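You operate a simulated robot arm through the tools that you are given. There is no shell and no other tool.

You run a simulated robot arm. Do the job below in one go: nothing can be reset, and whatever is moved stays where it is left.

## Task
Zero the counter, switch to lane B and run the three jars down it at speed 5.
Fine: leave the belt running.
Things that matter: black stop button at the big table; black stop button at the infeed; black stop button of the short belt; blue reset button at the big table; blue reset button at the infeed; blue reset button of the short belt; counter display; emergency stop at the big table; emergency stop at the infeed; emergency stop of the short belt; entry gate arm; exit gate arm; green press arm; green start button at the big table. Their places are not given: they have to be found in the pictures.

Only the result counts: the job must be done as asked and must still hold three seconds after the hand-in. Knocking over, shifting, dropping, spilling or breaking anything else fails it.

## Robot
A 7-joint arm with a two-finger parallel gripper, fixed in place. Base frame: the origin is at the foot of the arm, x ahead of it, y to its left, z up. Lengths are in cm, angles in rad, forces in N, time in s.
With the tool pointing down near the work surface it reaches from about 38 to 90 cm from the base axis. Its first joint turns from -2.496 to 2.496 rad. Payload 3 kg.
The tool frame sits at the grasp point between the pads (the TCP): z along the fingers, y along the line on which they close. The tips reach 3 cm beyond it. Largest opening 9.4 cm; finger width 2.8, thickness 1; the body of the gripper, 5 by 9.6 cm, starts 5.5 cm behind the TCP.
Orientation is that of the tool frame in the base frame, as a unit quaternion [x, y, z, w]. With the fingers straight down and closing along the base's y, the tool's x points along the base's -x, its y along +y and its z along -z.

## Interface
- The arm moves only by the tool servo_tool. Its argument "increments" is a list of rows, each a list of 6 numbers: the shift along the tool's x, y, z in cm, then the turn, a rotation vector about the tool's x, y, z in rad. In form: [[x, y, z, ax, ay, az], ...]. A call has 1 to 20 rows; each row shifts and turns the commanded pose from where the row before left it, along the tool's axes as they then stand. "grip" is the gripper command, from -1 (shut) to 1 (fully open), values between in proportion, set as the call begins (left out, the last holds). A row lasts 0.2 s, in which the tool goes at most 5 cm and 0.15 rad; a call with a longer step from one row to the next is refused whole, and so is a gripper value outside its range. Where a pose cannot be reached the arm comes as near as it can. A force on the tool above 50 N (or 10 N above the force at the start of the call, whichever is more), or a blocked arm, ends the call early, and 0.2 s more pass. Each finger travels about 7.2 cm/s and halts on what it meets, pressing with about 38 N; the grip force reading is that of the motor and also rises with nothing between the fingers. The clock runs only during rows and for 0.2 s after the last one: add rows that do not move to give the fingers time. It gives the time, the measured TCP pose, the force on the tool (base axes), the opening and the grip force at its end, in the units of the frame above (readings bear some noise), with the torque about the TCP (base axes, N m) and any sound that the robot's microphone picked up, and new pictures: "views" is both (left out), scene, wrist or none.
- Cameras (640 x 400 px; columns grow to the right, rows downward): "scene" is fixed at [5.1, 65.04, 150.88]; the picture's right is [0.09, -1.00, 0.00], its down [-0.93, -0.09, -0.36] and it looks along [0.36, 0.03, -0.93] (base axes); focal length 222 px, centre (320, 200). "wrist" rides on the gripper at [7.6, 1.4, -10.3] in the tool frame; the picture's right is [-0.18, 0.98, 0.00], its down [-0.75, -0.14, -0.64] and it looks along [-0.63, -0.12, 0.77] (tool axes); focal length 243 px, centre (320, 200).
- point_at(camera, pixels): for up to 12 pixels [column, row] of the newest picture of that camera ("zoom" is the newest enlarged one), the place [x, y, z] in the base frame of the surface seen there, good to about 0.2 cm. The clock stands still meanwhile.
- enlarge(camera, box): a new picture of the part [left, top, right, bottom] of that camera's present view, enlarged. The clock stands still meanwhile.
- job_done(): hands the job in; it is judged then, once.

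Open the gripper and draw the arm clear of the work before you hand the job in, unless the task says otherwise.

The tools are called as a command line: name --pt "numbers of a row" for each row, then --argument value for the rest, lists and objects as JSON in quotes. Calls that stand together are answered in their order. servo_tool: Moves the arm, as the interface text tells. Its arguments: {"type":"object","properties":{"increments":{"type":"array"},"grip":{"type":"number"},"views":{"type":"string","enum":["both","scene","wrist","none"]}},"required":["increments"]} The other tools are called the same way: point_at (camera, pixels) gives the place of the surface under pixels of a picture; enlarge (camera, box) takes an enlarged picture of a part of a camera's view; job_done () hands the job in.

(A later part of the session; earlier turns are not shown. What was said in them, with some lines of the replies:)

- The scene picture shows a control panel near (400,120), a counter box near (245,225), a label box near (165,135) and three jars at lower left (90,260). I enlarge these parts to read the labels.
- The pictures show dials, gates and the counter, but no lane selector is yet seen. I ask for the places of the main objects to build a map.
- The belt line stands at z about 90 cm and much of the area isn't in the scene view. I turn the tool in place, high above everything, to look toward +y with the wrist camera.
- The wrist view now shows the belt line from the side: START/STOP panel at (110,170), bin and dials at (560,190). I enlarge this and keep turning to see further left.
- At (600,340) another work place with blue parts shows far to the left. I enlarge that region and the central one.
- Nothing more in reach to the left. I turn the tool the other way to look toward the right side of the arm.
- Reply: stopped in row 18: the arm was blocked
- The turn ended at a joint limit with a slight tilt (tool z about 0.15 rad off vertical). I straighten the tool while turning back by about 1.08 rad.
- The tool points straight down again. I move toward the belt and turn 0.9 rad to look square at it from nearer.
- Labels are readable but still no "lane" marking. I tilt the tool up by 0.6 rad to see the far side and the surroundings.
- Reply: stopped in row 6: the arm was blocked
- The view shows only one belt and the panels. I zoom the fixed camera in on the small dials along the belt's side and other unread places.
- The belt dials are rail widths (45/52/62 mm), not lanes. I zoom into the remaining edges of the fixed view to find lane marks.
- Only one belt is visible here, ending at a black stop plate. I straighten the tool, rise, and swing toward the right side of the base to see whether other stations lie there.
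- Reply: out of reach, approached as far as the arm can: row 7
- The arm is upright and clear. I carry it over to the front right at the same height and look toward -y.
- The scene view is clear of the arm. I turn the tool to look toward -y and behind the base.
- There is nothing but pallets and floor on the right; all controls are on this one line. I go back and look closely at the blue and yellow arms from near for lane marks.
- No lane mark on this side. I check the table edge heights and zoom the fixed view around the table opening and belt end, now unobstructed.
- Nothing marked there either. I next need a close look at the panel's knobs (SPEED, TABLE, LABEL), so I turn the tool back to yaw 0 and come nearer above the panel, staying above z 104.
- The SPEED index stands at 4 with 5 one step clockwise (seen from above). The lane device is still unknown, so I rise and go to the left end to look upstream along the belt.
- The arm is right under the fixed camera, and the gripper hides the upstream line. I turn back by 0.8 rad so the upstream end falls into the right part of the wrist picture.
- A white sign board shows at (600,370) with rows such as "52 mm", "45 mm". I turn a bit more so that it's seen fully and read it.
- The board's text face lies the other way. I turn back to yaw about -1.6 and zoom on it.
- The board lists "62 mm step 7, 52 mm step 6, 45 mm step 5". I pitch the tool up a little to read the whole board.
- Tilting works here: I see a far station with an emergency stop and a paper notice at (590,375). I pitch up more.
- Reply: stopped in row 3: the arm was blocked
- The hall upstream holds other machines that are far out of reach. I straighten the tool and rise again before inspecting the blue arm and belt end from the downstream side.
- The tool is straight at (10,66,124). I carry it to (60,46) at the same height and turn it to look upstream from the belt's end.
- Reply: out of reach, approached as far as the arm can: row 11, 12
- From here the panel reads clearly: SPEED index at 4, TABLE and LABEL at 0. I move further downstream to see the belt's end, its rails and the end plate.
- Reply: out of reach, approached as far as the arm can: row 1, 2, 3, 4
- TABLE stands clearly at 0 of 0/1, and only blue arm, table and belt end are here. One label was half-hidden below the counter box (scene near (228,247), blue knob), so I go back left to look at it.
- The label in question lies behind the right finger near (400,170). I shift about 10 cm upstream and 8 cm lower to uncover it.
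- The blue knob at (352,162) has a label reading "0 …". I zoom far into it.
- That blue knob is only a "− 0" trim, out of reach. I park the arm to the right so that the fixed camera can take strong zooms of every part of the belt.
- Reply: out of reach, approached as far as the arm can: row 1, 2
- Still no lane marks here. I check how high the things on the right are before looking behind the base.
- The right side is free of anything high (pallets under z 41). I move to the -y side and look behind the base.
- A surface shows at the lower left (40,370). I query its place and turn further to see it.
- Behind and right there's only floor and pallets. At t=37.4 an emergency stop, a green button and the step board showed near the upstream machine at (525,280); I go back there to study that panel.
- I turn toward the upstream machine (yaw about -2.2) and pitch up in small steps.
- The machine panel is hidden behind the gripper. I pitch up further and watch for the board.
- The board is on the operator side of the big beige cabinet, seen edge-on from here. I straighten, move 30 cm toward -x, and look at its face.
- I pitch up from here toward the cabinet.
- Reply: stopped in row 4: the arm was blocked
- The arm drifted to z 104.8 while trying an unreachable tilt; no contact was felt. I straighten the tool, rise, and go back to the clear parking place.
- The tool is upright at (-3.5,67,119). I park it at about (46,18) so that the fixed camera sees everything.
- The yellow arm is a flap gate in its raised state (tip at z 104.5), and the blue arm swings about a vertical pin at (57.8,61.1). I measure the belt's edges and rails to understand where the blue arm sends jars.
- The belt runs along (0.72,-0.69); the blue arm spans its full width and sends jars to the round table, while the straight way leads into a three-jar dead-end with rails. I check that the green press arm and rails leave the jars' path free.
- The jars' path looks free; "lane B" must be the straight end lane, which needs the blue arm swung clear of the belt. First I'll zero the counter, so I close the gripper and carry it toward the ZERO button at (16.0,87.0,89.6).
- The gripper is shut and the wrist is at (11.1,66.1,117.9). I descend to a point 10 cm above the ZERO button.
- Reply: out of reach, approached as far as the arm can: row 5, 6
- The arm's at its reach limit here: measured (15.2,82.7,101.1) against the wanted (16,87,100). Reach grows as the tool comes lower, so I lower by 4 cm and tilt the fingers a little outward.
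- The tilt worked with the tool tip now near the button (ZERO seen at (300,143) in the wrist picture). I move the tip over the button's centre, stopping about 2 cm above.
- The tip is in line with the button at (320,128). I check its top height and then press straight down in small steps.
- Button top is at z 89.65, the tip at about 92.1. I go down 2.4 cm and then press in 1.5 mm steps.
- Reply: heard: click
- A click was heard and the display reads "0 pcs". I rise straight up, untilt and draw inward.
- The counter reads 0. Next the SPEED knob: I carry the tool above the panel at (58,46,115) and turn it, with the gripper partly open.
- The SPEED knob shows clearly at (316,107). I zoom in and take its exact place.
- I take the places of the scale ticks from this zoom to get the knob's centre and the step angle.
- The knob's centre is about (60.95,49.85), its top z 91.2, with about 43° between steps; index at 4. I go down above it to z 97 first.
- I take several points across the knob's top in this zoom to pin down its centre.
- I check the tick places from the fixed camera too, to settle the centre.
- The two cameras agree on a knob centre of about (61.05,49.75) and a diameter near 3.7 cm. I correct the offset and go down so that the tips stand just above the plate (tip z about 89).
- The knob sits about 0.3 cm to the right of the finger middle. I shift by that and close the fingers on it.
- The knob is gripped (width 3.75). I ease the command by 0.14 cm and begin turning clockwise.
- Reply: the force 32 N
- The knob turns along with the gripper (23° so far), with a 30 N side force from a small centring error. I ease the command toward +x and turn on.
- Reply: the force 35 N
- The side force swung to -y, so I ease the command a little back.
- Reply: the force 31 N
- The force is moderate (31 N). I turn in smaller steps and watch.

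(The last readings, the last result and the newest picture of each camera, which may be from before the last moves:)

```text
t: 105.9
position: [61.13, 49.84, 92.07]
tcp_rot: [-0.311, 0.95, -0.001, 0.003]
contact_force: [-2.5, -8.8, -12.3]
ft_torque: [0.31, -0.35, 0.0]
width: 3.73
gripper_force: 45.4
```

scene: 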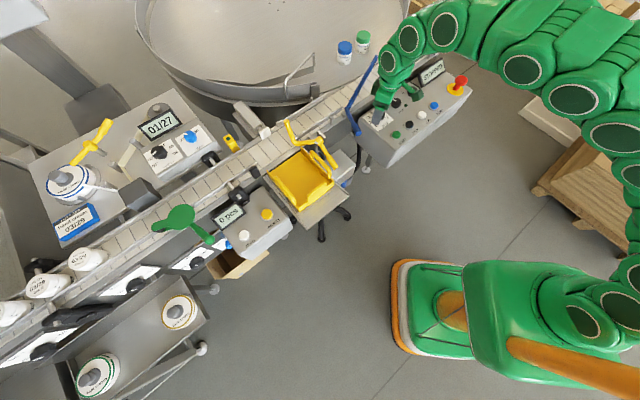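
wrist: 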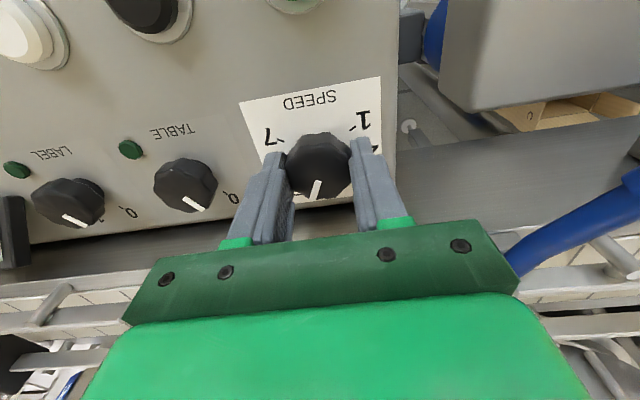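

The force dropped. I turn a further 0.14 rad and look at the index.

servo_tool --pt "0 0 0 0 0 0.07" --pt "0 0 0 0 0 0.07" --pt "0 0 0 0 0 0" --views "both"

enlarge --camera "wrist" --box '[220, 80, 420, 240]'

enlarge --camera "scene" --box '[350, 85, 410, 140]'

```text
t: 106.7
position: [61.06, 49.81, 92.1]
tcp_rot: [-0.245, 0.97, -0.001, 0.003]
contact_force: [4.0, -3.5, -10.6]
ft_torque: [-0.05, -0.1, 0.02]
width: 3.73
gripper_force: 45.2
```

scene: 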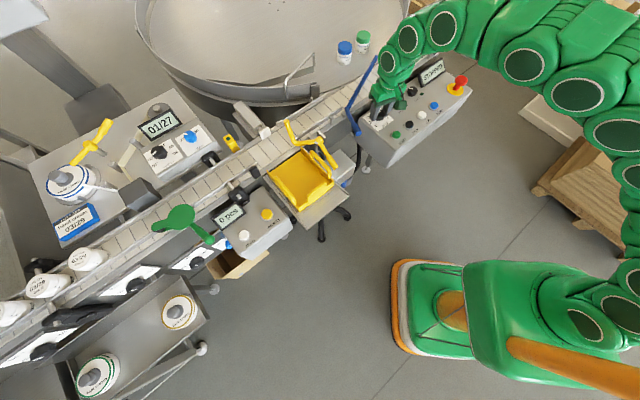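
wrist: 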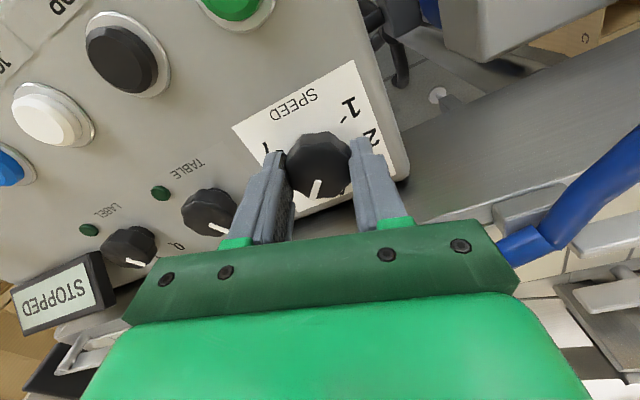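

```text
2.50 times, centred on (320, 160) of wrist
```

zoom: 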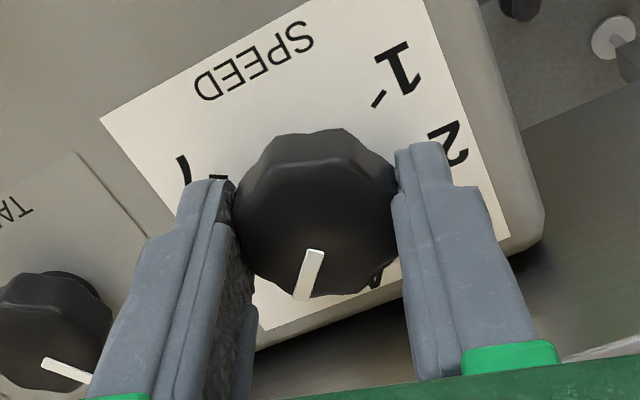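

```text
7.27 times, centred on (380, 112) of scene
```

zoom: 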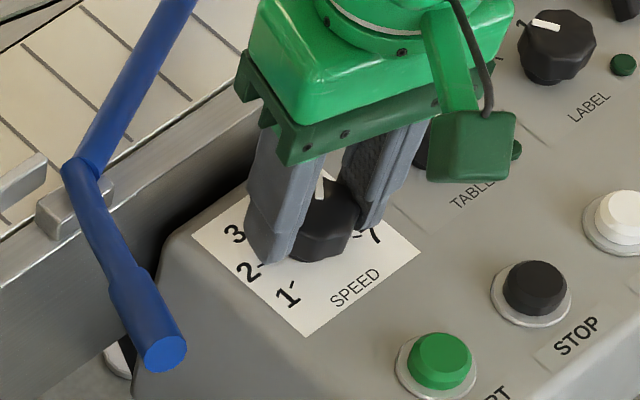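

The gripper has turned 40°. I open the fingers, rise 6 cm and check the index against the scale.

servo_tool --pt "0 0 0 0 0 0" --pt "0 0 0 0 0 0" --pt "0 0 -2 0 0 0" --pt "0 0 -2.5 0 0 0" --pt "0 0 -2.5 0 0 0" --pt "0 0 0 0 0 0" --grip 0.2 --views "both"

enlarge --camera "wrist" --box '[230, 60, 400, 200]'

enlarge --camera "scene" --box '[350, 85, 410, 140]'

```text
t: 108.1
position: [61.18, 49.61, 99.13]
tcp_rot: [-0.245, 0.969, -0.001, 0.002]
contact_force: [-0.6, -0.3, 1.0]
ft_torque: [0.02, 0.03, 0.0]
width: 5.63
gripper_force: 0.1
```

scene: 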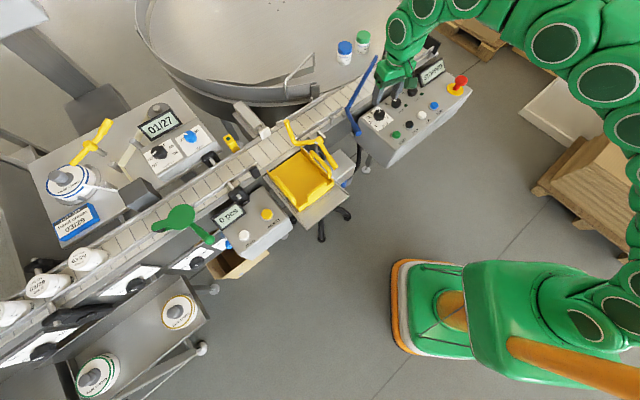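
wrist: 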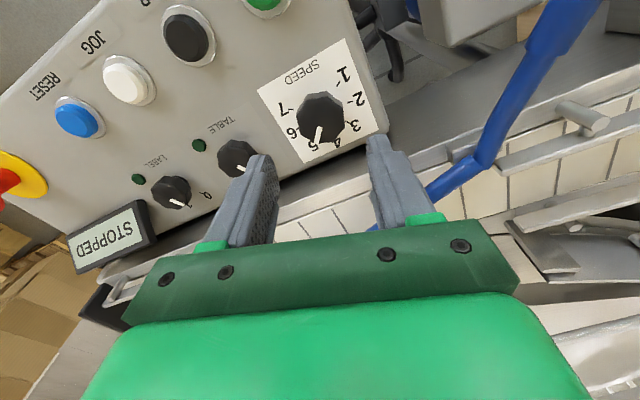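

```text
2.86 times, centred on (315, 130) of wrist
```

zoom: 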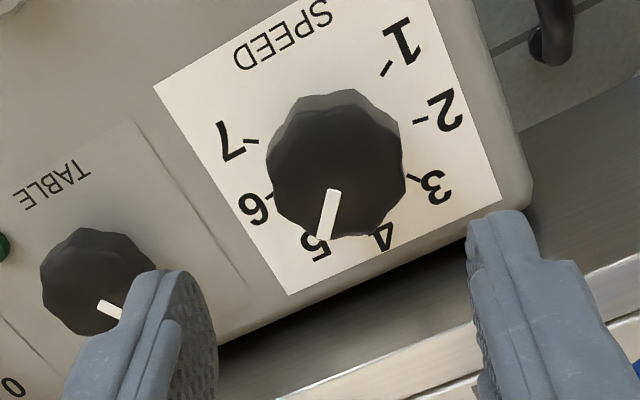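

```text
7.27 times, centred on (380, 112) of scene
```

zoom: 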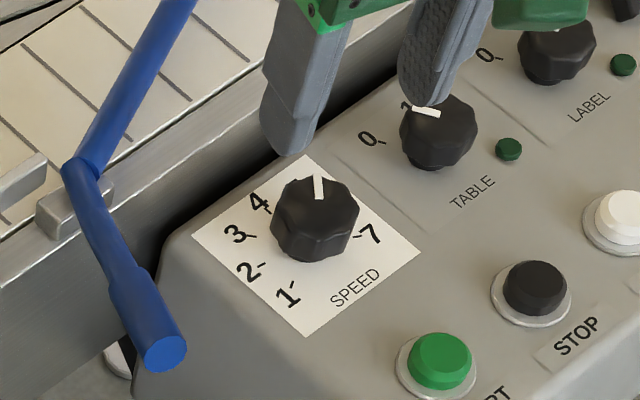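

The index now points at 5. I measure its angle against the ticks to be sure.

enlarge --camera "wrist" --box '[270, 70, 370, 170]'

```text
4.00 times, centred on (320, 120) of wrist
```

zoom: 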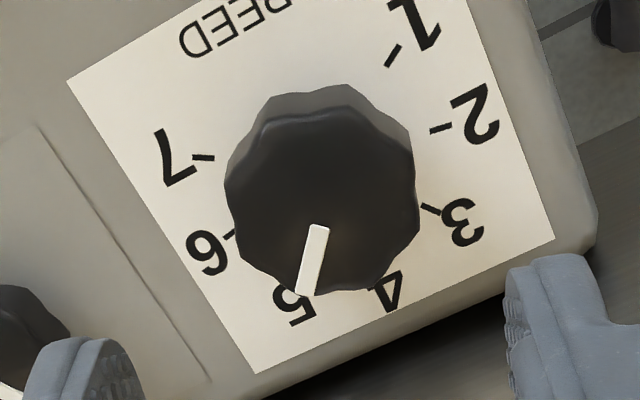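

point_at --camera "zoom" --pixels '[[393, 55], [440, 129], [431, 209], [372, 290], [231, 235], [203, 158], [318, 228], [304, 292], [311, 262], [290, 303]]'

```text
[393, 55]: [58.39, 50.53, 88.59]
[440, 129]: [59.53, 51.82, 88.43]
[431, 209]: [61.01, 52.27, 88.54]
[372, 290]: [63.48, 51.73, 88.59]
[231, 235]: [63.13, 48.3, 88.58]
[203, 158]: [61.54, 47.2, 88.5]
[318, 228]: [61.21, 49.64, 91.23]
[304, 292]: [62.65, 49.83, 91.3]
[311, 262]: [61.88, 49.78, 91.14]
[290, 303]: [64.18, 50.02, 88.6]
```

The index angle is about 4° and the 5 mark should lie near 0–4°. To see the hidden tick of 5 I rise and view the dial from the other side.

servo_tool --pt "1.05 -0.25 -4 0 0 0" --pt "1.05 -0.25 -4 0 0 0" --pt "1.05 -0.25 -4 0 0 0" --pt "1.05 -0.25 -4 0 0 0" --pt "1.05 -0.25 -4 0 0 0" --pt "0 0 0 0 0 -0.146" --pt "0 0 0 0 0 -0.146" --pt "0 0 0 0 0 -0.146" --pt "0 0 0 0 0 -0.146" --pt "0 0 0 0 0 -0.146" --pt "0 0 0 0 0 -0.146" --pt "0 0 0 0 0 -0.146" --pt "0 0 0 0 0 -0.146" --pt "0 0 0 0 0 -0.146" --pt "0 0 0 0 0 -0.146" --pt "0 0 0 0 0 -0.146" --pt "0 0 0 0 0 -0.146" --pt "0 0 0 0 0 -0.146" --views "wrist"

```text
t: 111.9
position: [56.78, 46.25, 119.06]
tcp_rot: [0.932, -0.363, 0.003, 0.0]
contact_force: [1.0, 0.1, -0.8]
ft_torque: [0.01, 0.02, 0.0]
width: 5.66
gripper_force: 0.1
```

wrist: 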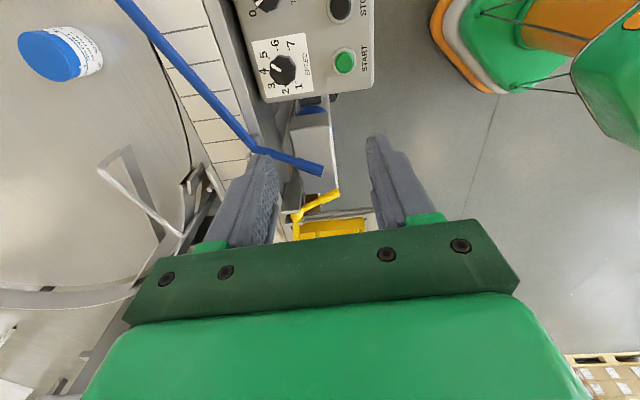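

enlarge --camera "wrist" --box '[250, 35, 320, 105]'

```text
5.71 times, centred on (285, 70) of wrist
```

zoom: 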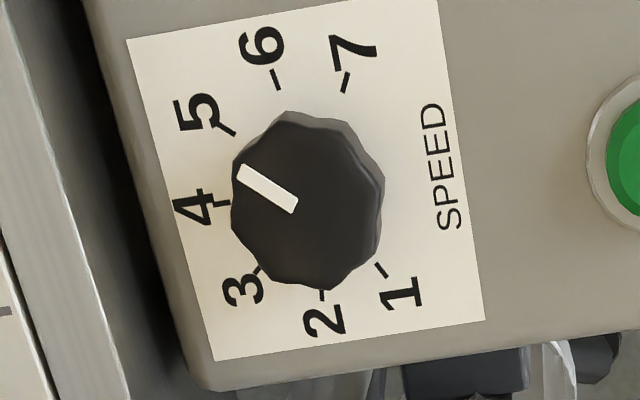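

All ticks are visible from here. I take their places and that of the index line.

point_at --camera "zoom" --pixels '[[380, 270], [322, 296], [258, 268], [222, 203], [229, 129], [277, 80], [346, 82], [293, 206], [240, 170], [267, 188]]'

```text
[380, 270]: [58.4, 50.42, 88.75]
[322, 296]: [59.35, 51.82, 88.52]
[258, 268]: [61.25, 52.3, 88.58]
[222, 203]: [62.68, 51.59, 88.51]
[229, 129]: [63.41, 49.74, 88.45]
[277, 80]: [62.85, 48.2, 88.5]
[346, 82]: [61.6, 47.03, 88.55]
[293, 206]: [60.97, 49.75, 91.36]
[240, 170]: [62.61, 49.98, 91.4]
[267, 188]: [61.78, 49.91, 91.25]
```

A fit of all seven ticks gives 40° steps and the index lies at 4.8° against 4.6° for the tick of 5: speed is set to 5. Next I close the gripper, turn the tool and come to the side of the blue handle at (49.6,58.0,95).

servo_tool --pt "0 0 0 0 0 0.146" --pt "0 0 0 0 0 0.146" --pt "0 0 0 0 0 0.146" --pt "0 0 0 0 0 0.146" --pt "0 0 0 0 0 0.146" --pt "0 0 0 0 0 0.146" --pt "0 0 0 0 0 0.146" --pt "0 0 0 0 0 0.146" --pt "0 0 0 0 0 0.146" --pt "0 0 0 0 0 0.146" --pt "0 0 0 0 0 0.146" --pt "0 0 0 0 0 0.146" --pt "0 0 0 0 0 0.146" --pt "0 0 0 0 0 0.146" --pt "0.69 2.63 3.75 0 0 0" --pt "0.69 2.63 3.75 0 0 0" --pt "0.69 2.63 3.75 0 0 0" --pt "0.69 2.63 3.75 0 0 0" --grip -1 --views "both"

enlarge --camera "scene" --box '[330, 60, 420, 150]'

```text
t: 115.7
position: [50.64, 54.88, 103.86]
tcp_rot: [-0.173, 0.985, 0.0, 0.002]
contact_force: [0.4, 0.3, 0.0]
ft_torque: [0.0, 0.0, 0.01]
width: 0.0
gripper_force: 33.0
```

scene: 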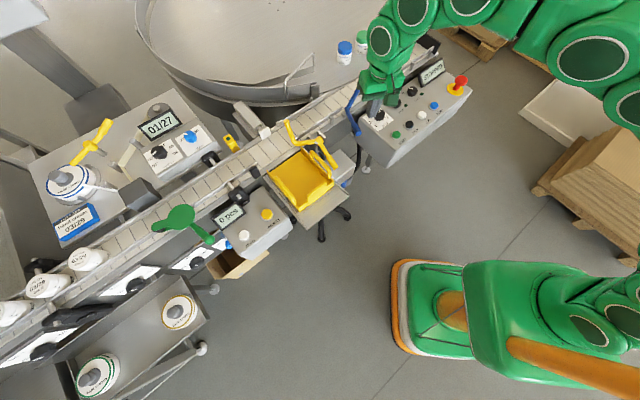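
wrist: 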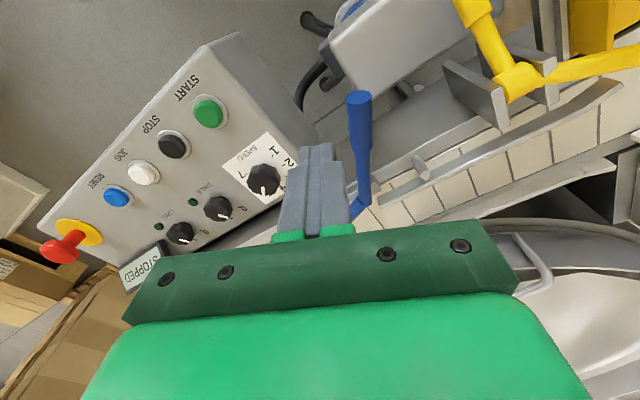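

```text
4.44 times, centred on (375, 105) of scene
```

zoom: 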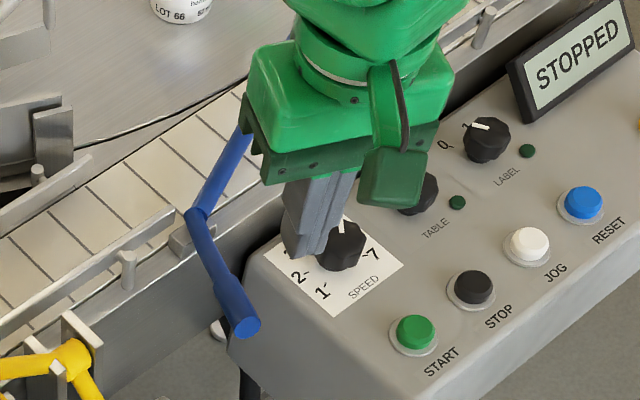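

The shut fingers stand on the -y side of the blue handle (handle at (358,130), fingers at (318,170) in the wrist picture). I lower by 7.5 cm beside it.

servo_tool --pt "0 0 2.5 0 0 0" --pt "0 0 2.5 0 0 0" --pt "0 0 2.5 0 0 0" --pt "0 0 0 0 0 0" --views "wrist"

enlarge --camera "wrist" --box '[240, 60, 460, 240]'

```text
t: 116.7
position: [50.73, 55.09, 96.57]
tcp_rot: [-0.174, 0.985, -0.001, 0.003]
contact_force: [0.1, -0.7, 0.1]
ft_torque: [-0.01, -0.01, 0.0]
width: 0.01
gripper_force: 33.2
```

wrist: 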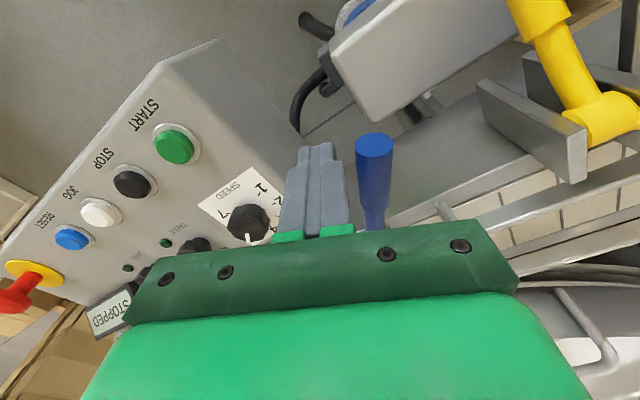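

```text
2.22 times, centred on (350, 150) of wrist
```

zoom: 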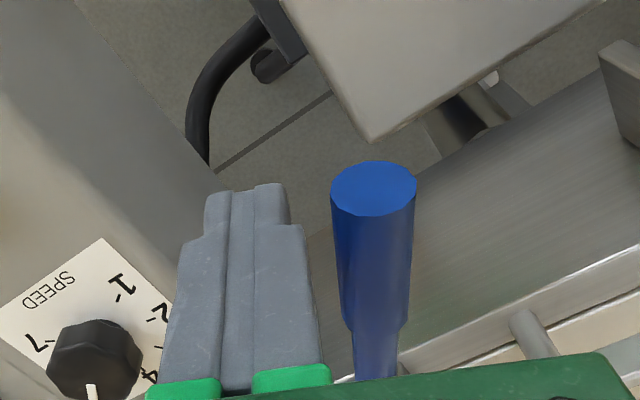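

The fingertips overlap the handle's height. I push along tool +y in 0.5 cm steps, 3 cm to start with.

servo_tool --pt "0 0.5 0 0 0 0" --pt "0 0.5 0 0 0 0" --pt "0 0.5 0 0 0 0" --pt "0 0.5 0 0 0 0" --pt "0 0.5 0 0 0 0" --pt "0 0.5 0 0 0 0" --views "both"

enlarge --camera "scene" --box '[330, 40, 430, 140]'

```text
t: 118.1
position: [49.78, 58.02, 96.52]
tcp_rot: [-0.173, 0.985, -0.001, 0.003]
contact_force: [1.5, -2.0, -2.7]
ft_torque: [-0.06, -0.02, -0.03]
width: 0.01
gripper_force: 33.2
```

scene: 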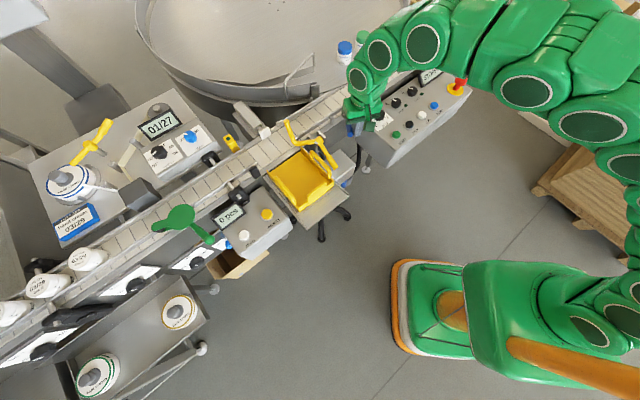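
wrist: 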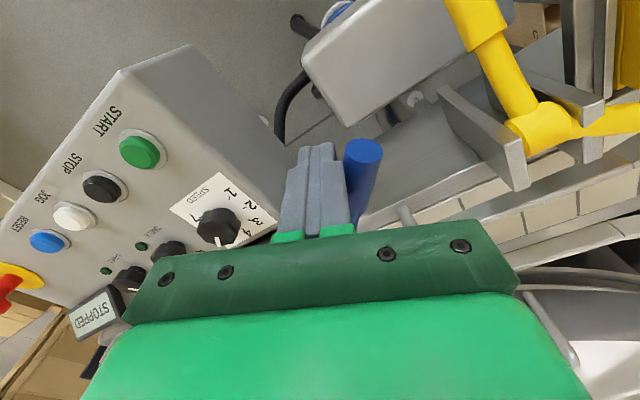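

```text
4.00 times, centred on (380, 90) of scene
```

zoom: 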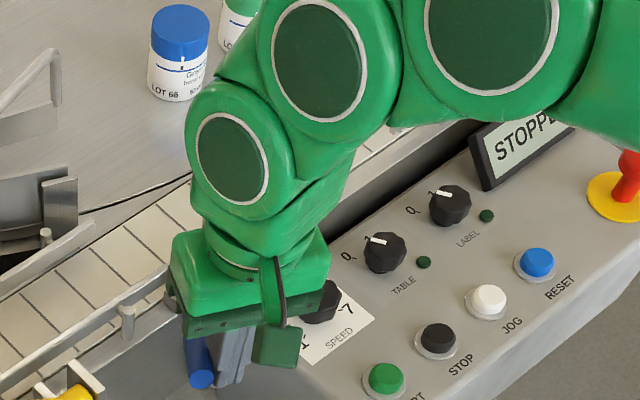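

The handle follows with little force. I push 1.5 cm more and check where the long blue arm lies.

servo_tool --pt "0 0.4 0 0 0 0" --pt "0 0.4 0 0 0 0" --pt "0 0.4 0 0 0 0" --pt "0 0.3 0 0 0 0" --views "both"

enlarge --camera "scene" --box '[330, 40, 430, 140]'

```text
t: 119.1
position: [49.35, 59.3, 96.77]
tcp_rot: [-0.174, 0.985, 0.0, 0.003]
contact_force: [0.1, 0.6, -0.4]
ft_torque: [0.03, 0.01, 0.02]
width: 0.0
gripper_force: 32.9
```

scene: 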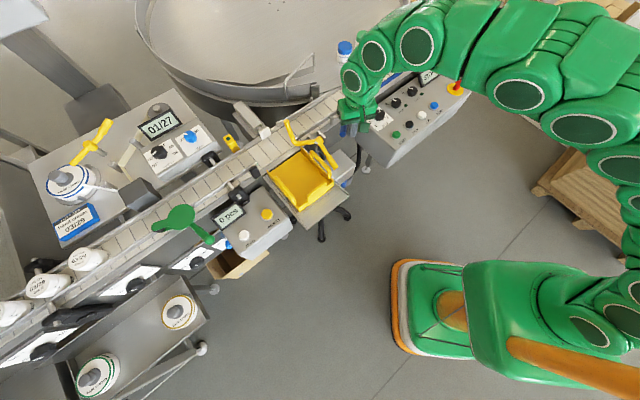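
wrist: 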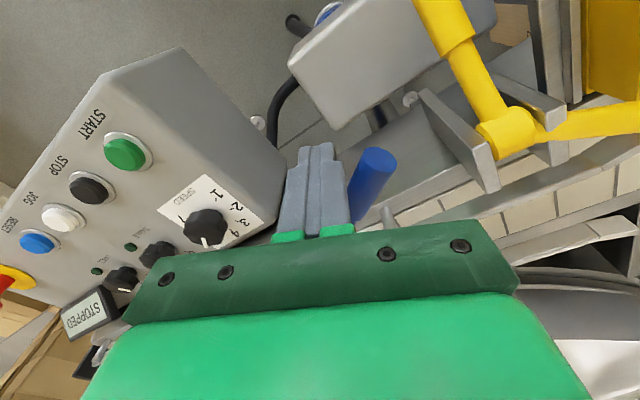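

```text
4.00 times, centred on (380, 90) of scene
```

zoom: 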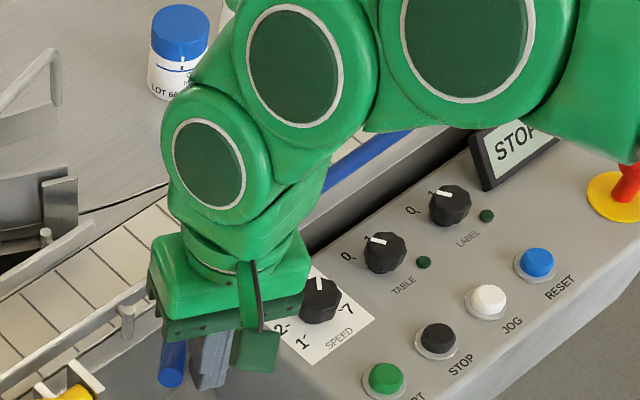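

The handle has gone ahead of the fingers on its own, as if snapping over (force 0). I back off, lift and look at the blue arm's new place.

servo_tool --pt "0 -1.5 0 0 0 0" --pt "0 -0.5 -4 0 0 0" --pt "0 0 -4.5 0 0 0" --pt "3 -3 -3 0 0 0" --pt "3.5 -3.5 0 0 0 0" --pt "3 -3.5 0 0 0 0" --pt "3 -3.5 0 0 0 0" --pt "3 -3.5 0 0 0 0" --pt "0 -4.5 0 0 0 0" --pt "0 -4.5 0 0 0 0" --pt "0 -4.5 0 0 0 0" --views "both"

enlarge --camera "scene" --box '[300, 20, 450, 160]'

```text
refused: row 4 steps farther than a row can; nothing moved
```

```text
2.86 times, centred on (375, 90) of scene
```

zoom: 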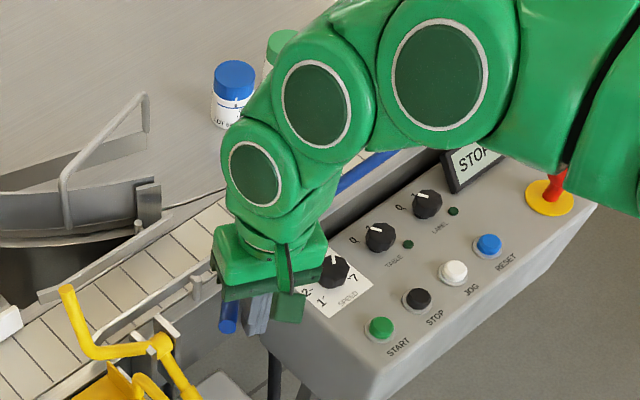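

One row was too long and nothing moved. I repeat with shorter rows.

servo_tool --pt "0 -1.5 0 0 0 0" --pt "0 -0.5 -4 0 0 0" --pt "0 0 -4.5 0 0 0" --pt "2.5 -2.5 -2.5 0 0 0" --pt "3 -3.5 0 0 0 0" --pt "3 -3.5 0 0 0 0" --pt "3 -3.5 0 0 0 0" --pt "3 -3.5 0 0 0 0" --pt "0 -4.5 0 0 0 0" --pt "0 -4.5 0 0 0 0" --pt "0 -4.5 0 0 0 0" --views "both"

enlarge --camera "scene" --box '[300, 20, 450, 160]'

```text
t: 121.5
position: [46.48, 24.18, 107.62]
tcp_rot: [-0.174, 0.985, 0.0, 0.003]
contact_force: [0.6, 0.9, -0.6]
ft_torque: [-0.02, 0.03, -0.01]
width: 0.03
gripper_force: 32.7
```

scene: 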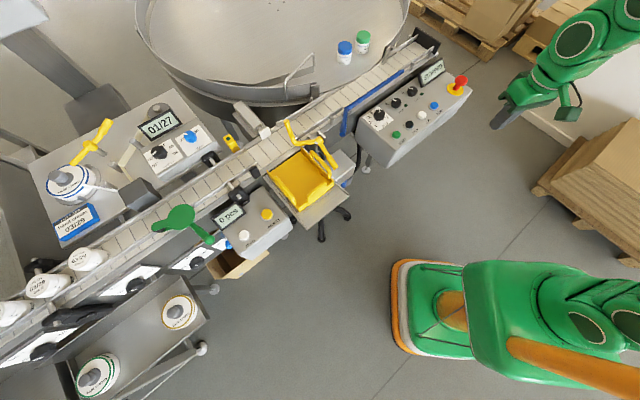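
wrist: 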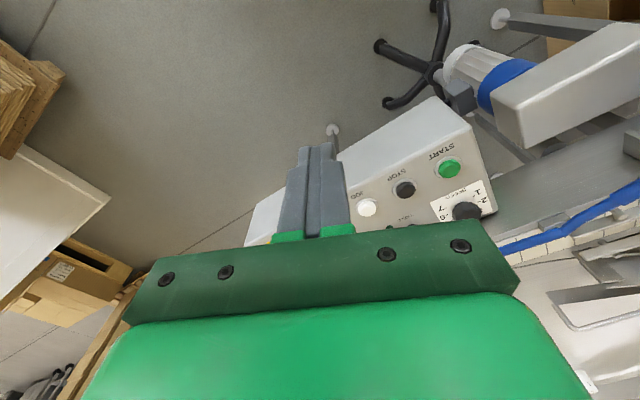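

```text
2.86 times, centred on (375, 90) of scene
```

zoom: 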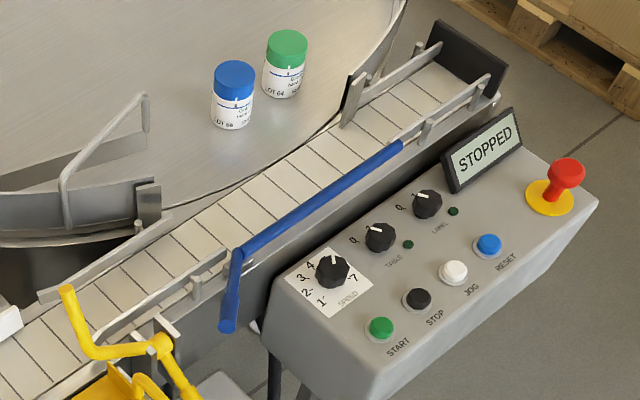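

The blue arm now lies along the belt's near edge, in line with the end-lane rail: the straight lane is open. Before starting I check whether the green press arm's pad stands in the jars' way.

enlarge --camera "scene" --box '[130, 195, 200, 250]'

point_at --camera "scene" --pixels '[[153, 228], [154, 225], [156, 222], [160, 220], [165, 217], [155, 232], [160, 232], [110, 245], [120, 242], [100, 233], [170, 195], [220, 165]]'

```text
7.27 times, centred on (165, 222) of scene
```

zoom: 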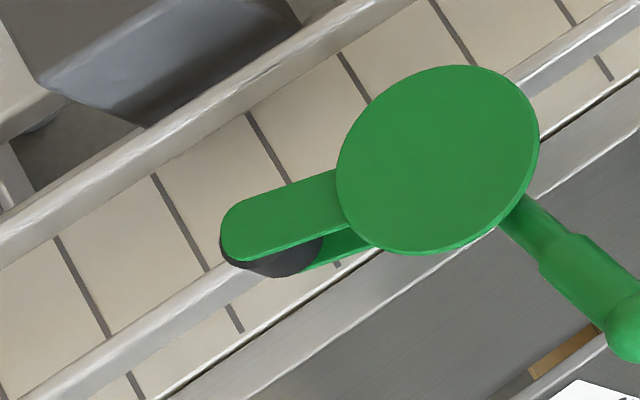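

```text
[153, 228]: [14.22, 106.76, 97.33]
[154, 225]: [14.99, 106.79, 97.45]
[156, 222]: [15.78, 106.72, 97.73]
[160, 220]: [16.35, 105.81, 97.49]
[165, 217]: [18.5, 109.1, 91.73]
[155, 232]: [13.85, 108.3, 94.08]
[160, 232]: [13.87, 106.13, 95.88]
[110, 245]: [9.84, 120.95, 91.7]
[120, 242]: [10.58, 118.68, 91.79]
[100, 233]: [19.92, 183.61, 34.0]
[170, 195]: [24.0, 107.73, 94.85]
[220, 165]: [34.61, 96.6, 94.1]
```

The pad only reaches the rail line (c about 87.7), so the way is free. I go above the green START button at (53.85,43.95,89.7).

servo_tool --pt "-2.28 2.68 1.77 0 0 0" --pt "-2.28 2.68 1.77 0 0 0" --pt "-2.28 2.68 1.77 0 0 0" --pt "-2.28 2.68 1.77 0 0 0" --pt "-2.28 2.68 1.77 0 0 0" --pt "-2.28 2.68 1.77 0 0 0" --pt "0 0 0 0 0 0" --views "both"

enlarge --camera "wrist" --box '[220, 60, 420, 220]'

```text
t: 123.1
position: [53.98, 44.03, 97.02]
tcp_rot: [-0.174, 0.985, -0.001, 0.002]
contact_force: [0.3, -0.6, 0.9]
ft_torque: [-0.01, 0.02, 0.04]
width: 0.0
gripper_force: 33.2
```

scene: 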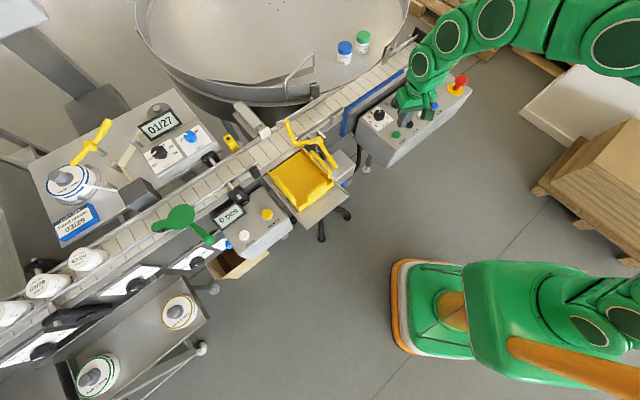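
wrist: 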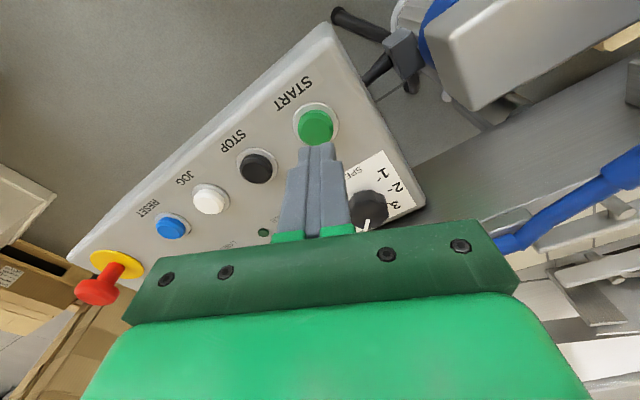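

```text
2.50 times, centred on (320, 140) of wrist
```

zoom: 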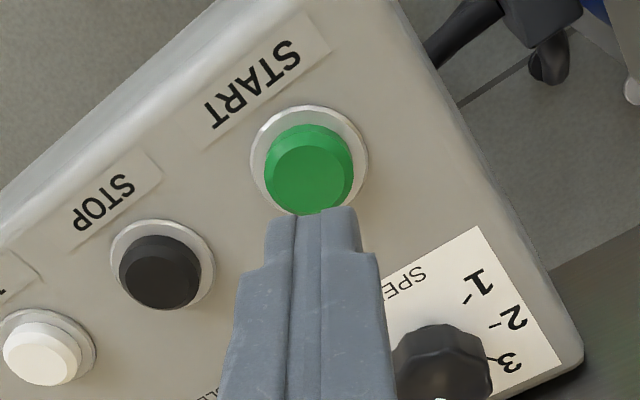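

The tip is lined up with START (button at (317,127)). I press straight down.

servo_tool --pt "0 0 1.2 0 0 0" --pt "0 0 1.2 0 0 0" --pt "0 0 1.2 0 0 0" --pt "0 0 0.6 0 0 0" --pt "0 0 0.15 0 0 0" --pt "0 0 0.15 0 0 0" --pt "0 0 0.15 0 0 0" --views "both"

```text
t: 124.7
position: [54.1, 44.18, 92.26]
tcp_rot: [-0.174, 0.985, 0.0, 0.003]
contact_force: [0.4, 1.7, 1.4]
ft_torque: [0.04, 0.04, 0.0]
width: 0.02
gripper_force: 33.9
heard: click
```

scene: 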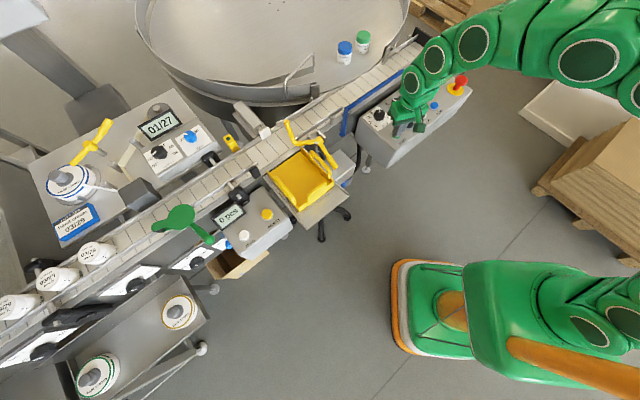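
wrist: 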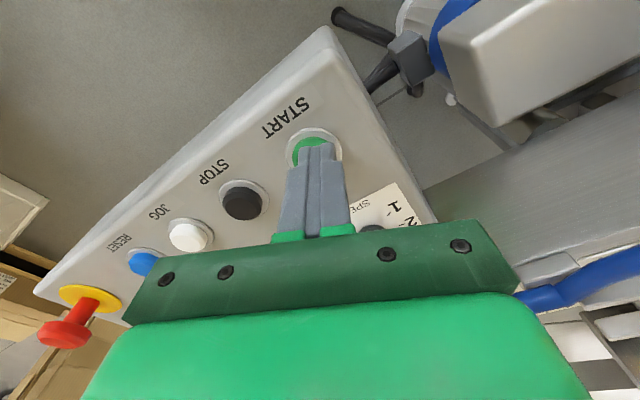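

A click, and the jars have moved ((90,260) to (98,252)): the belt is running. I lift off and draw the arm clear to the right to watch the jars.

servo_tool --pt "0 0 -4 0 0 0" --pt "0 0 -4.5 0 0 0" --pt "0 0 -4.5 0 0 0" --pt "2 -4 0 0 0 0" --pt "2 -4 0 0 0 0" --pt "2 -4 0 0 0 0" --pt "2 -4 0 0 0 0" --pt "2 -4 0 0 0 0" --views "scene"

enlarge --camera "scene" --box '[40, 180, 240, 320]'

enlarge --camera "scene" --box '[350, 50, 480, 150]'

```text
t: 126.5
position: [51.34, 21.74, 105.33]
tcp_rot: [-0.174, 0.985, 0.0, 0.002]
contact_force: [0.3, 0.3, 0.1]
ft_torque: [-0.01, 0.0, 0.0]
width: 0.0
gripper_force: 32.8
```

scene: 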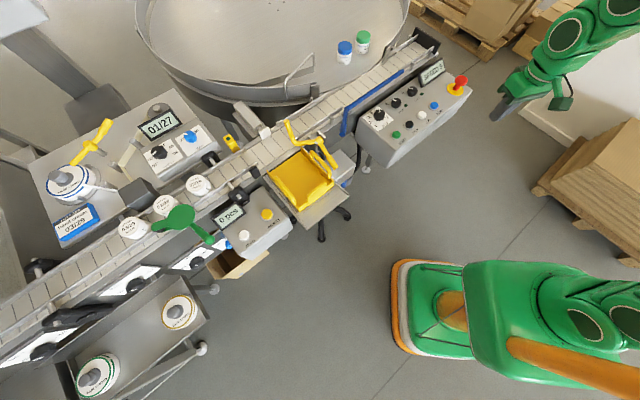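

```text
2.86 times, centred on (140, 250) of scene
```

zoom: 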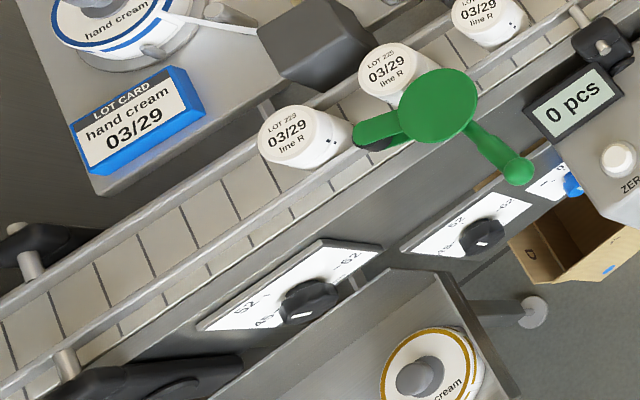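

```text
4.00 times, centred on (415, 100) of scene
```

zoom: 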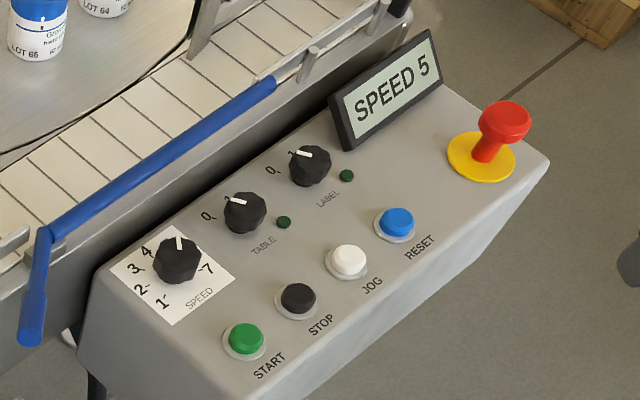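

The display reads "SPEED 5" and the jars pass the press arm freely. I wait about one second and look again.

servo_tool --pt "0 0 0 0 0 0" --pt "0 0 0 0 0 0" --pt "0 0 0 0 0 0" --pt "0 0 0 0 0 0" --grip 1 --views "scene"

```text
t: 127.5
position: [51.38, 21.89, 105.26]
tcp_rot: [-0.174, 0.985, -0.001, 0.003]
contact_force: [0.0, -0.7, 0.4]
ft_torque: [0.03, -0.04, 0.0]
width: 9.38
gripper_force: 0.1
```

scene: 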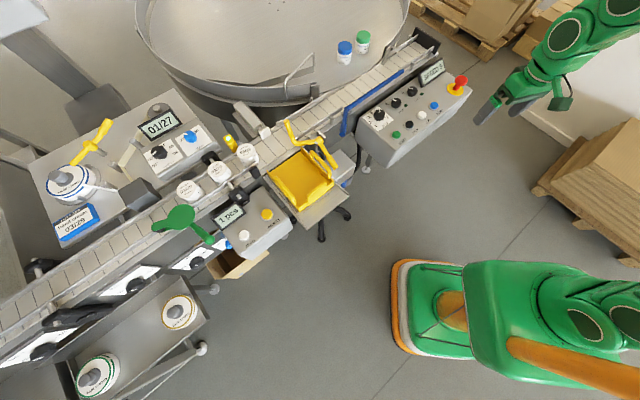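

The first jar has passed the sensor (counter "1 pcs", jar at (246,152)). I keep watching in short waits.

servo_tool --pt "0 0 0 0 0 0" --pt "0 0 0 0 0 0" --pt "0 0 0 0 0 0" --pt "0 0 0 0 0 0" --views "scene"

enlarge --camera "scene" --box '[200, 80, 400, 230]'

```text
t: 128.5
position: [51.24, 21.75, 105.2]
tcp_rot: [-0.174, 0.985, 0.0, 0.002]
contact_force: [0.4, 0.1, 0.6]
ft_torque: [0.01, -0.02, -0.01]
width: 9.4
gripper_force: 0.0
```

scene: 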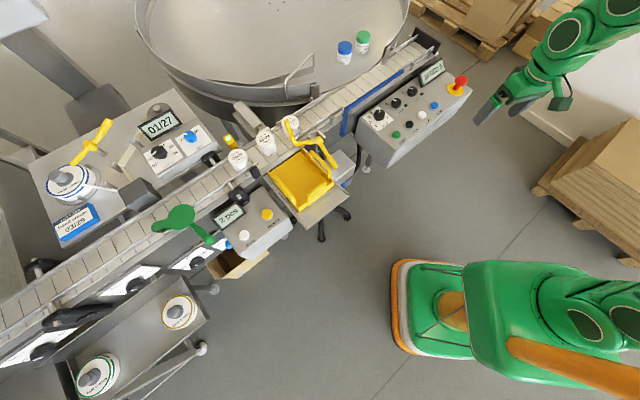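

```text
2.67 times, centred on (300, 155) of scene
```

zoom: 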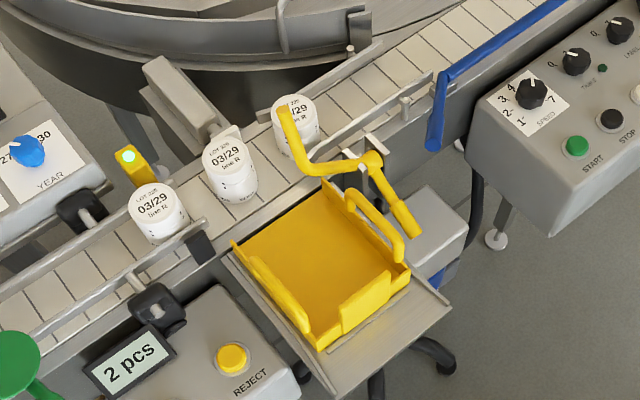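

The counter shows 2 pcs, the sensor lamp lights for the third jar, and the first jar passes under the raised yellow arm. I wait on.

servo_tool --pt "0 0 0 0 0 0" --pt "0 0 0 0 0 0" --pt "0 0 0 0 0 0" --pt "0 0 0 0 0 0" --views "scene"

enlarge --camera "scene" --box '[240, 40, 440, 190]'

```text
t: 129.5
position: [51.35, 21.76, 105.33]
tcp_rot: [-0.173, 0.985, 0.0, 0.002]
contact_force: [0.4, -0.2, -0.2]
ft_torque: [0.04, 0.01, 0.02]
width: 9.39
gripper_force: 0.0
```

scene: 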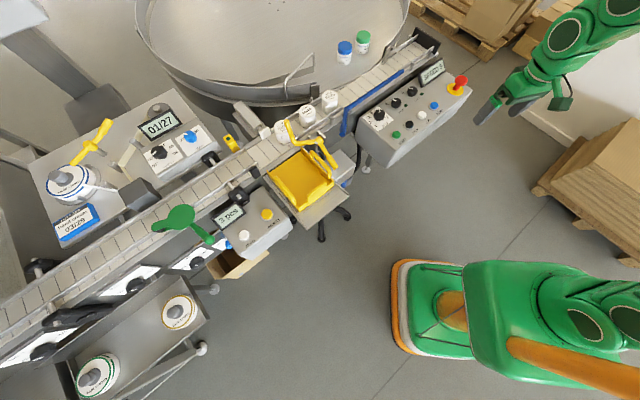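

```text
2.67 times, centred on (340, 115) of scene
```

zoom: 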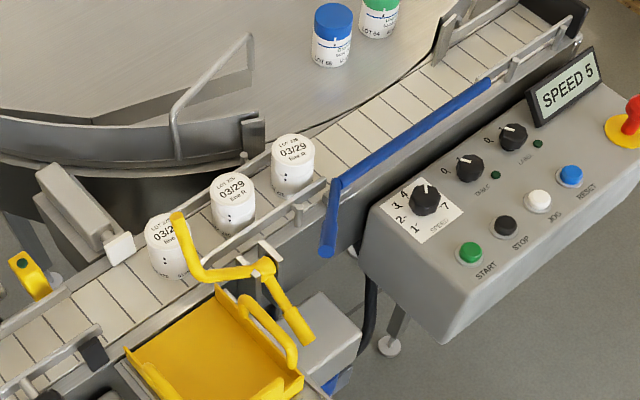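

All three are counted and in the straight section past the tray (jars at (330,100), (307,115), (283,132)). I wait for them to enter the end lane.

servo_tool --pt "0 0 0 0 0 0" --pt "0 0 0 0 0 0" --pt "0 0 0 0 0 0" --pt "0 0 0 0 0 0" --pt "0 0 0 0 0 0" --views "scene"

enlarge --camera "scene" --box '[280, 10, 480, 160]'

```text
t: 130.7
position: [51.45, 21.76, 105.18]
tcp_rot: [-0.174, 0.985, -0.001, 0.003]
contact_force: [-0.1, 0.4, 0.4]
ft_torque: [0.0, -0.01, 0.0]
width: 9.4
gripper_force: 0.2
```

scene: 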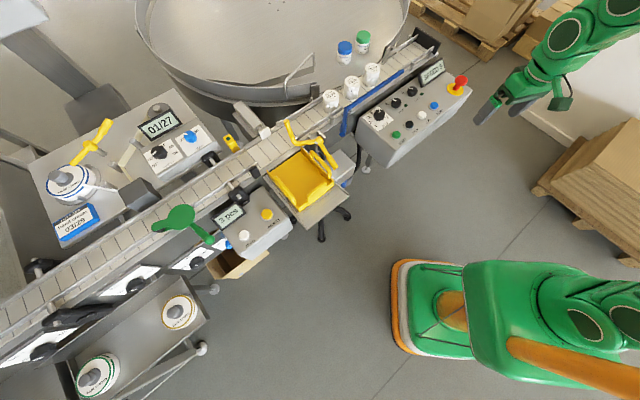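

```text
2.67 times, centred on (380, 85) of scene
```

zoom: 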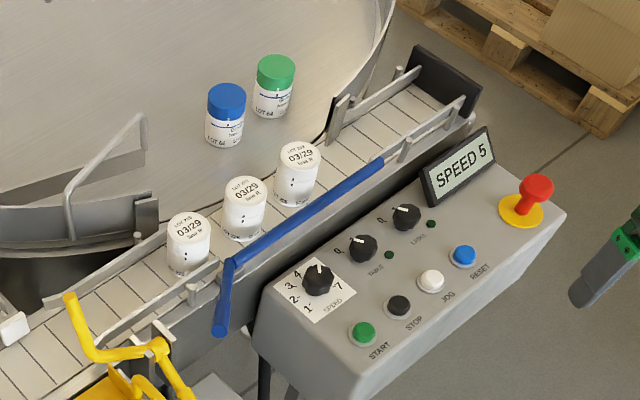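

The jars run along the blue arm toward the end lane (first jar at (371,73)). I go on watching.

servo_tool --pt "0 0 0 0 0 0" --pt "0 0 0 0 0 0" --pt "0 0 0 0 0 0" --pt "0 0 0 0 0 0" --views "scene"

enlarge --camera "scene" --box '[330, 10, 470, 115]'

```text
t: 131.7
position: [51.39, 21.76, 105.24]
tcp_rot: [-0.174, 0.985, -0.001, 0.003]
contact_force: [0.1, -0.5, -0.1]
ft_torque: [0.01, 0.03, 0.0]
width: 9.39
gripper_force: 0.1
```

scene: 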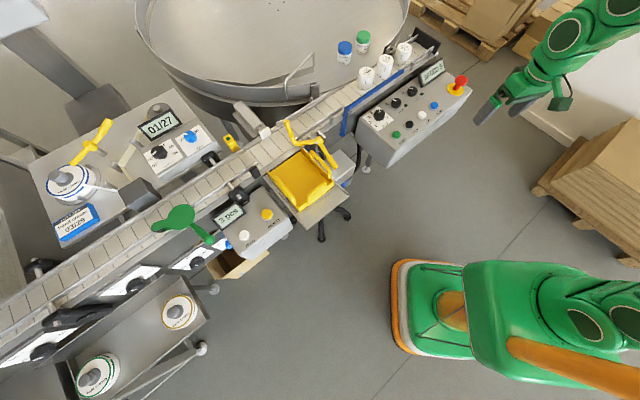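

```text
3.81 times, centred on (400, 62) of scene
```

zoom: 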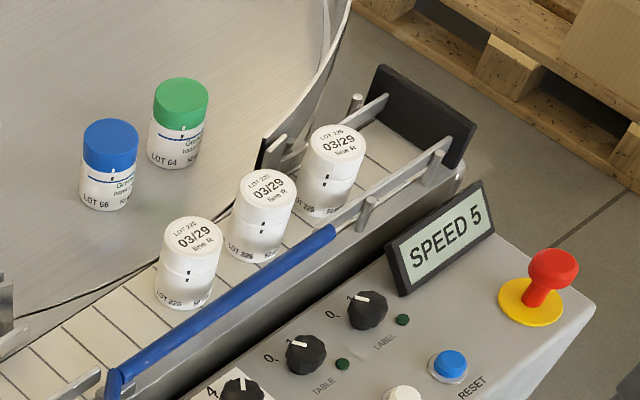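

The first jar has entered between the end-lane rails, the second follows at its mouth. I wait for all three to come to rest.

servo_tool --pt "0 0 0 0 0 0" --pt "0 0 0 0 0 0" --pt "0 0 0 0 0 0" --pt "0 0 0 0 0 0" --pt "0 0 0 0 0 0" --pt "0 0 0 0 0 0" --pt "0 0 0 0 0 0" --pt "0 0 0 0 0 0" --views "scene"

enlarge --camera "scene" --box '[330, 10, 470, 115]'

```text
t: 133.5
position: [51.3, 21.86, 105.18]
tcp_rot: [-0.173, 0.985, -0.001, 0.002]
contact_force: [-0.2, -0.6, -0.3]
ft_torque: [0.01, 0.01, 0.0]
width: 9.4
gripper_force: 0.0
```

scene: 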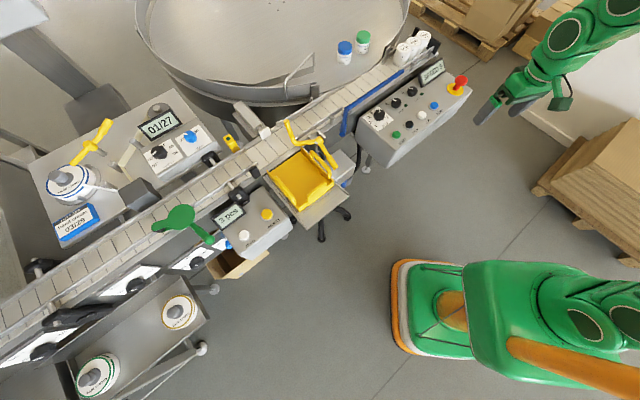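

```text
3.81 times, centred on (400, 62) of scene
```

zoom: 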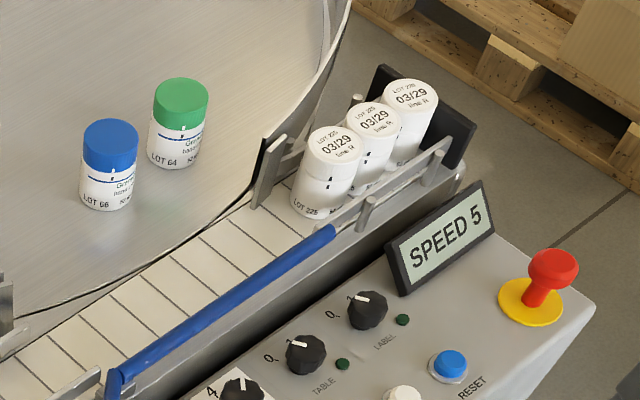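

All three jars stand side by side in the end lane against the stop plate, the belt running at speed 5. I wait three seconds more to make sure it holds.

servo_tool --pt "0 0 0 0 0 0" --pt "0 0 0 0 0 0" --pt "0 0 0 0 0 0" --pt "0 0 0 0 0 0" --pt "0 0 0 0 0 0" --pt "0 0 0 0 0 0" --pt "0 0 0 0 0 0" --pt "0 0 0 0 0 0" --pt "0 0 0 0 0 0" --pt "0 0 0 0 0 0" --pt "0 0 0 0 0 0" --pt "0 0 0 0 0 0" --pt "0 0 0 0 0 0" --pt "0 0 0 0 0 0" --pt "0 0 0 0 0 0" --grip 1 --views "scene"

enlarge --camera "scene" --box '[330, 10, 470, 115]'

enlarge --camera "scene" --box '[190, 110, 320, 260]'

```text
t: 136.7
position: [51.35, 21.81, 105.15]
tcp_rot: [-0.173, 0.985, 0.0, 0.003]
contact_force: [0.1, 0.2, 0.1]
ft_torque: [0.01, -0.04, 0.03]
width: 9.43
gripper_force: 0.0
```

scene: 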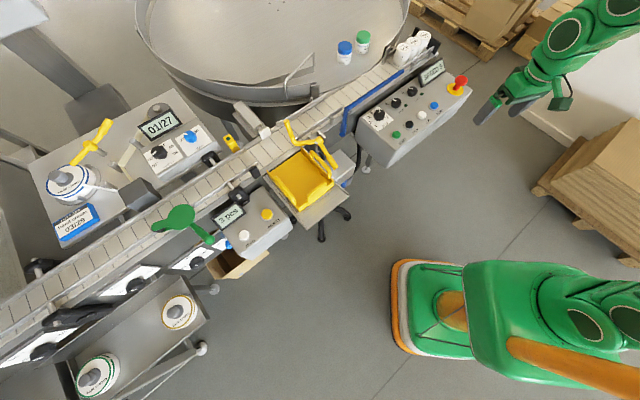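

```text
3.81 times, centred on (400, 62) of scene
```

zoom: 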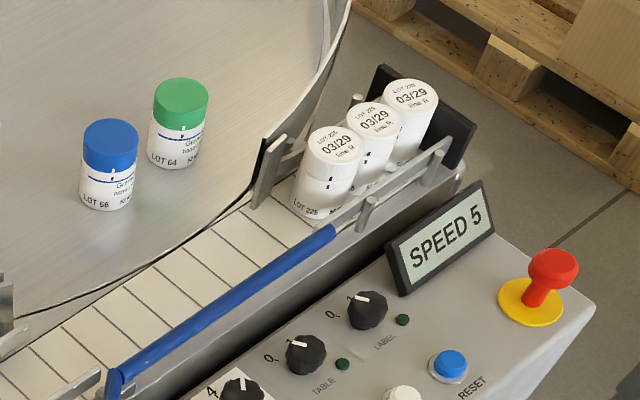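

```text
2.67 times, centred on (255, 185) of scene
```

zoom: 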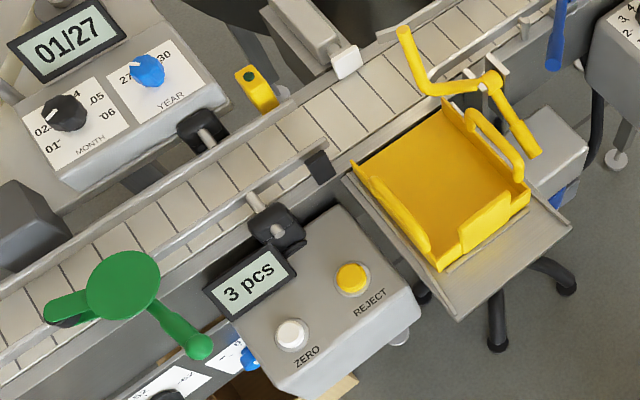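

After three more seconds nothing has changed: the jars stand in the end lane, the counter reads "3 pcs" (zeroed before the run), and the panel shows "SPEED 5" with the belt running. The gripper is open and the arm is clear, so I hand the job in.

job_done

```text
The job is handed in.
```

I handed the job in with the three jars in the straight end lane and the belt still running at speed 5. I took that lane to be lane B, but found no lane markings anywhere on the line, so that part is my reading of it.

- **Counter:** I pressed ZERO and the display went from 7 to 0 before the run. It now reads 3 pcs, one for each jar.
- **Lane:** the blue arm was set to send jars onto the big table. I swung it clear so they run straight on into the railed end lane, the only other way out that I found. The lane holds exactly three jars.
- **Speed:** I turned the SPEED knob from 4 to 5 and pressed START. The panel reads "SPEED 5".
- **Result:** all three jars stand upright side by side against the stop plate at the belt's end. I watched them for three seconds after they settled and nothing moved. The two jars on the big table were not touched.

The gripper is open and the arm is clear of the line.
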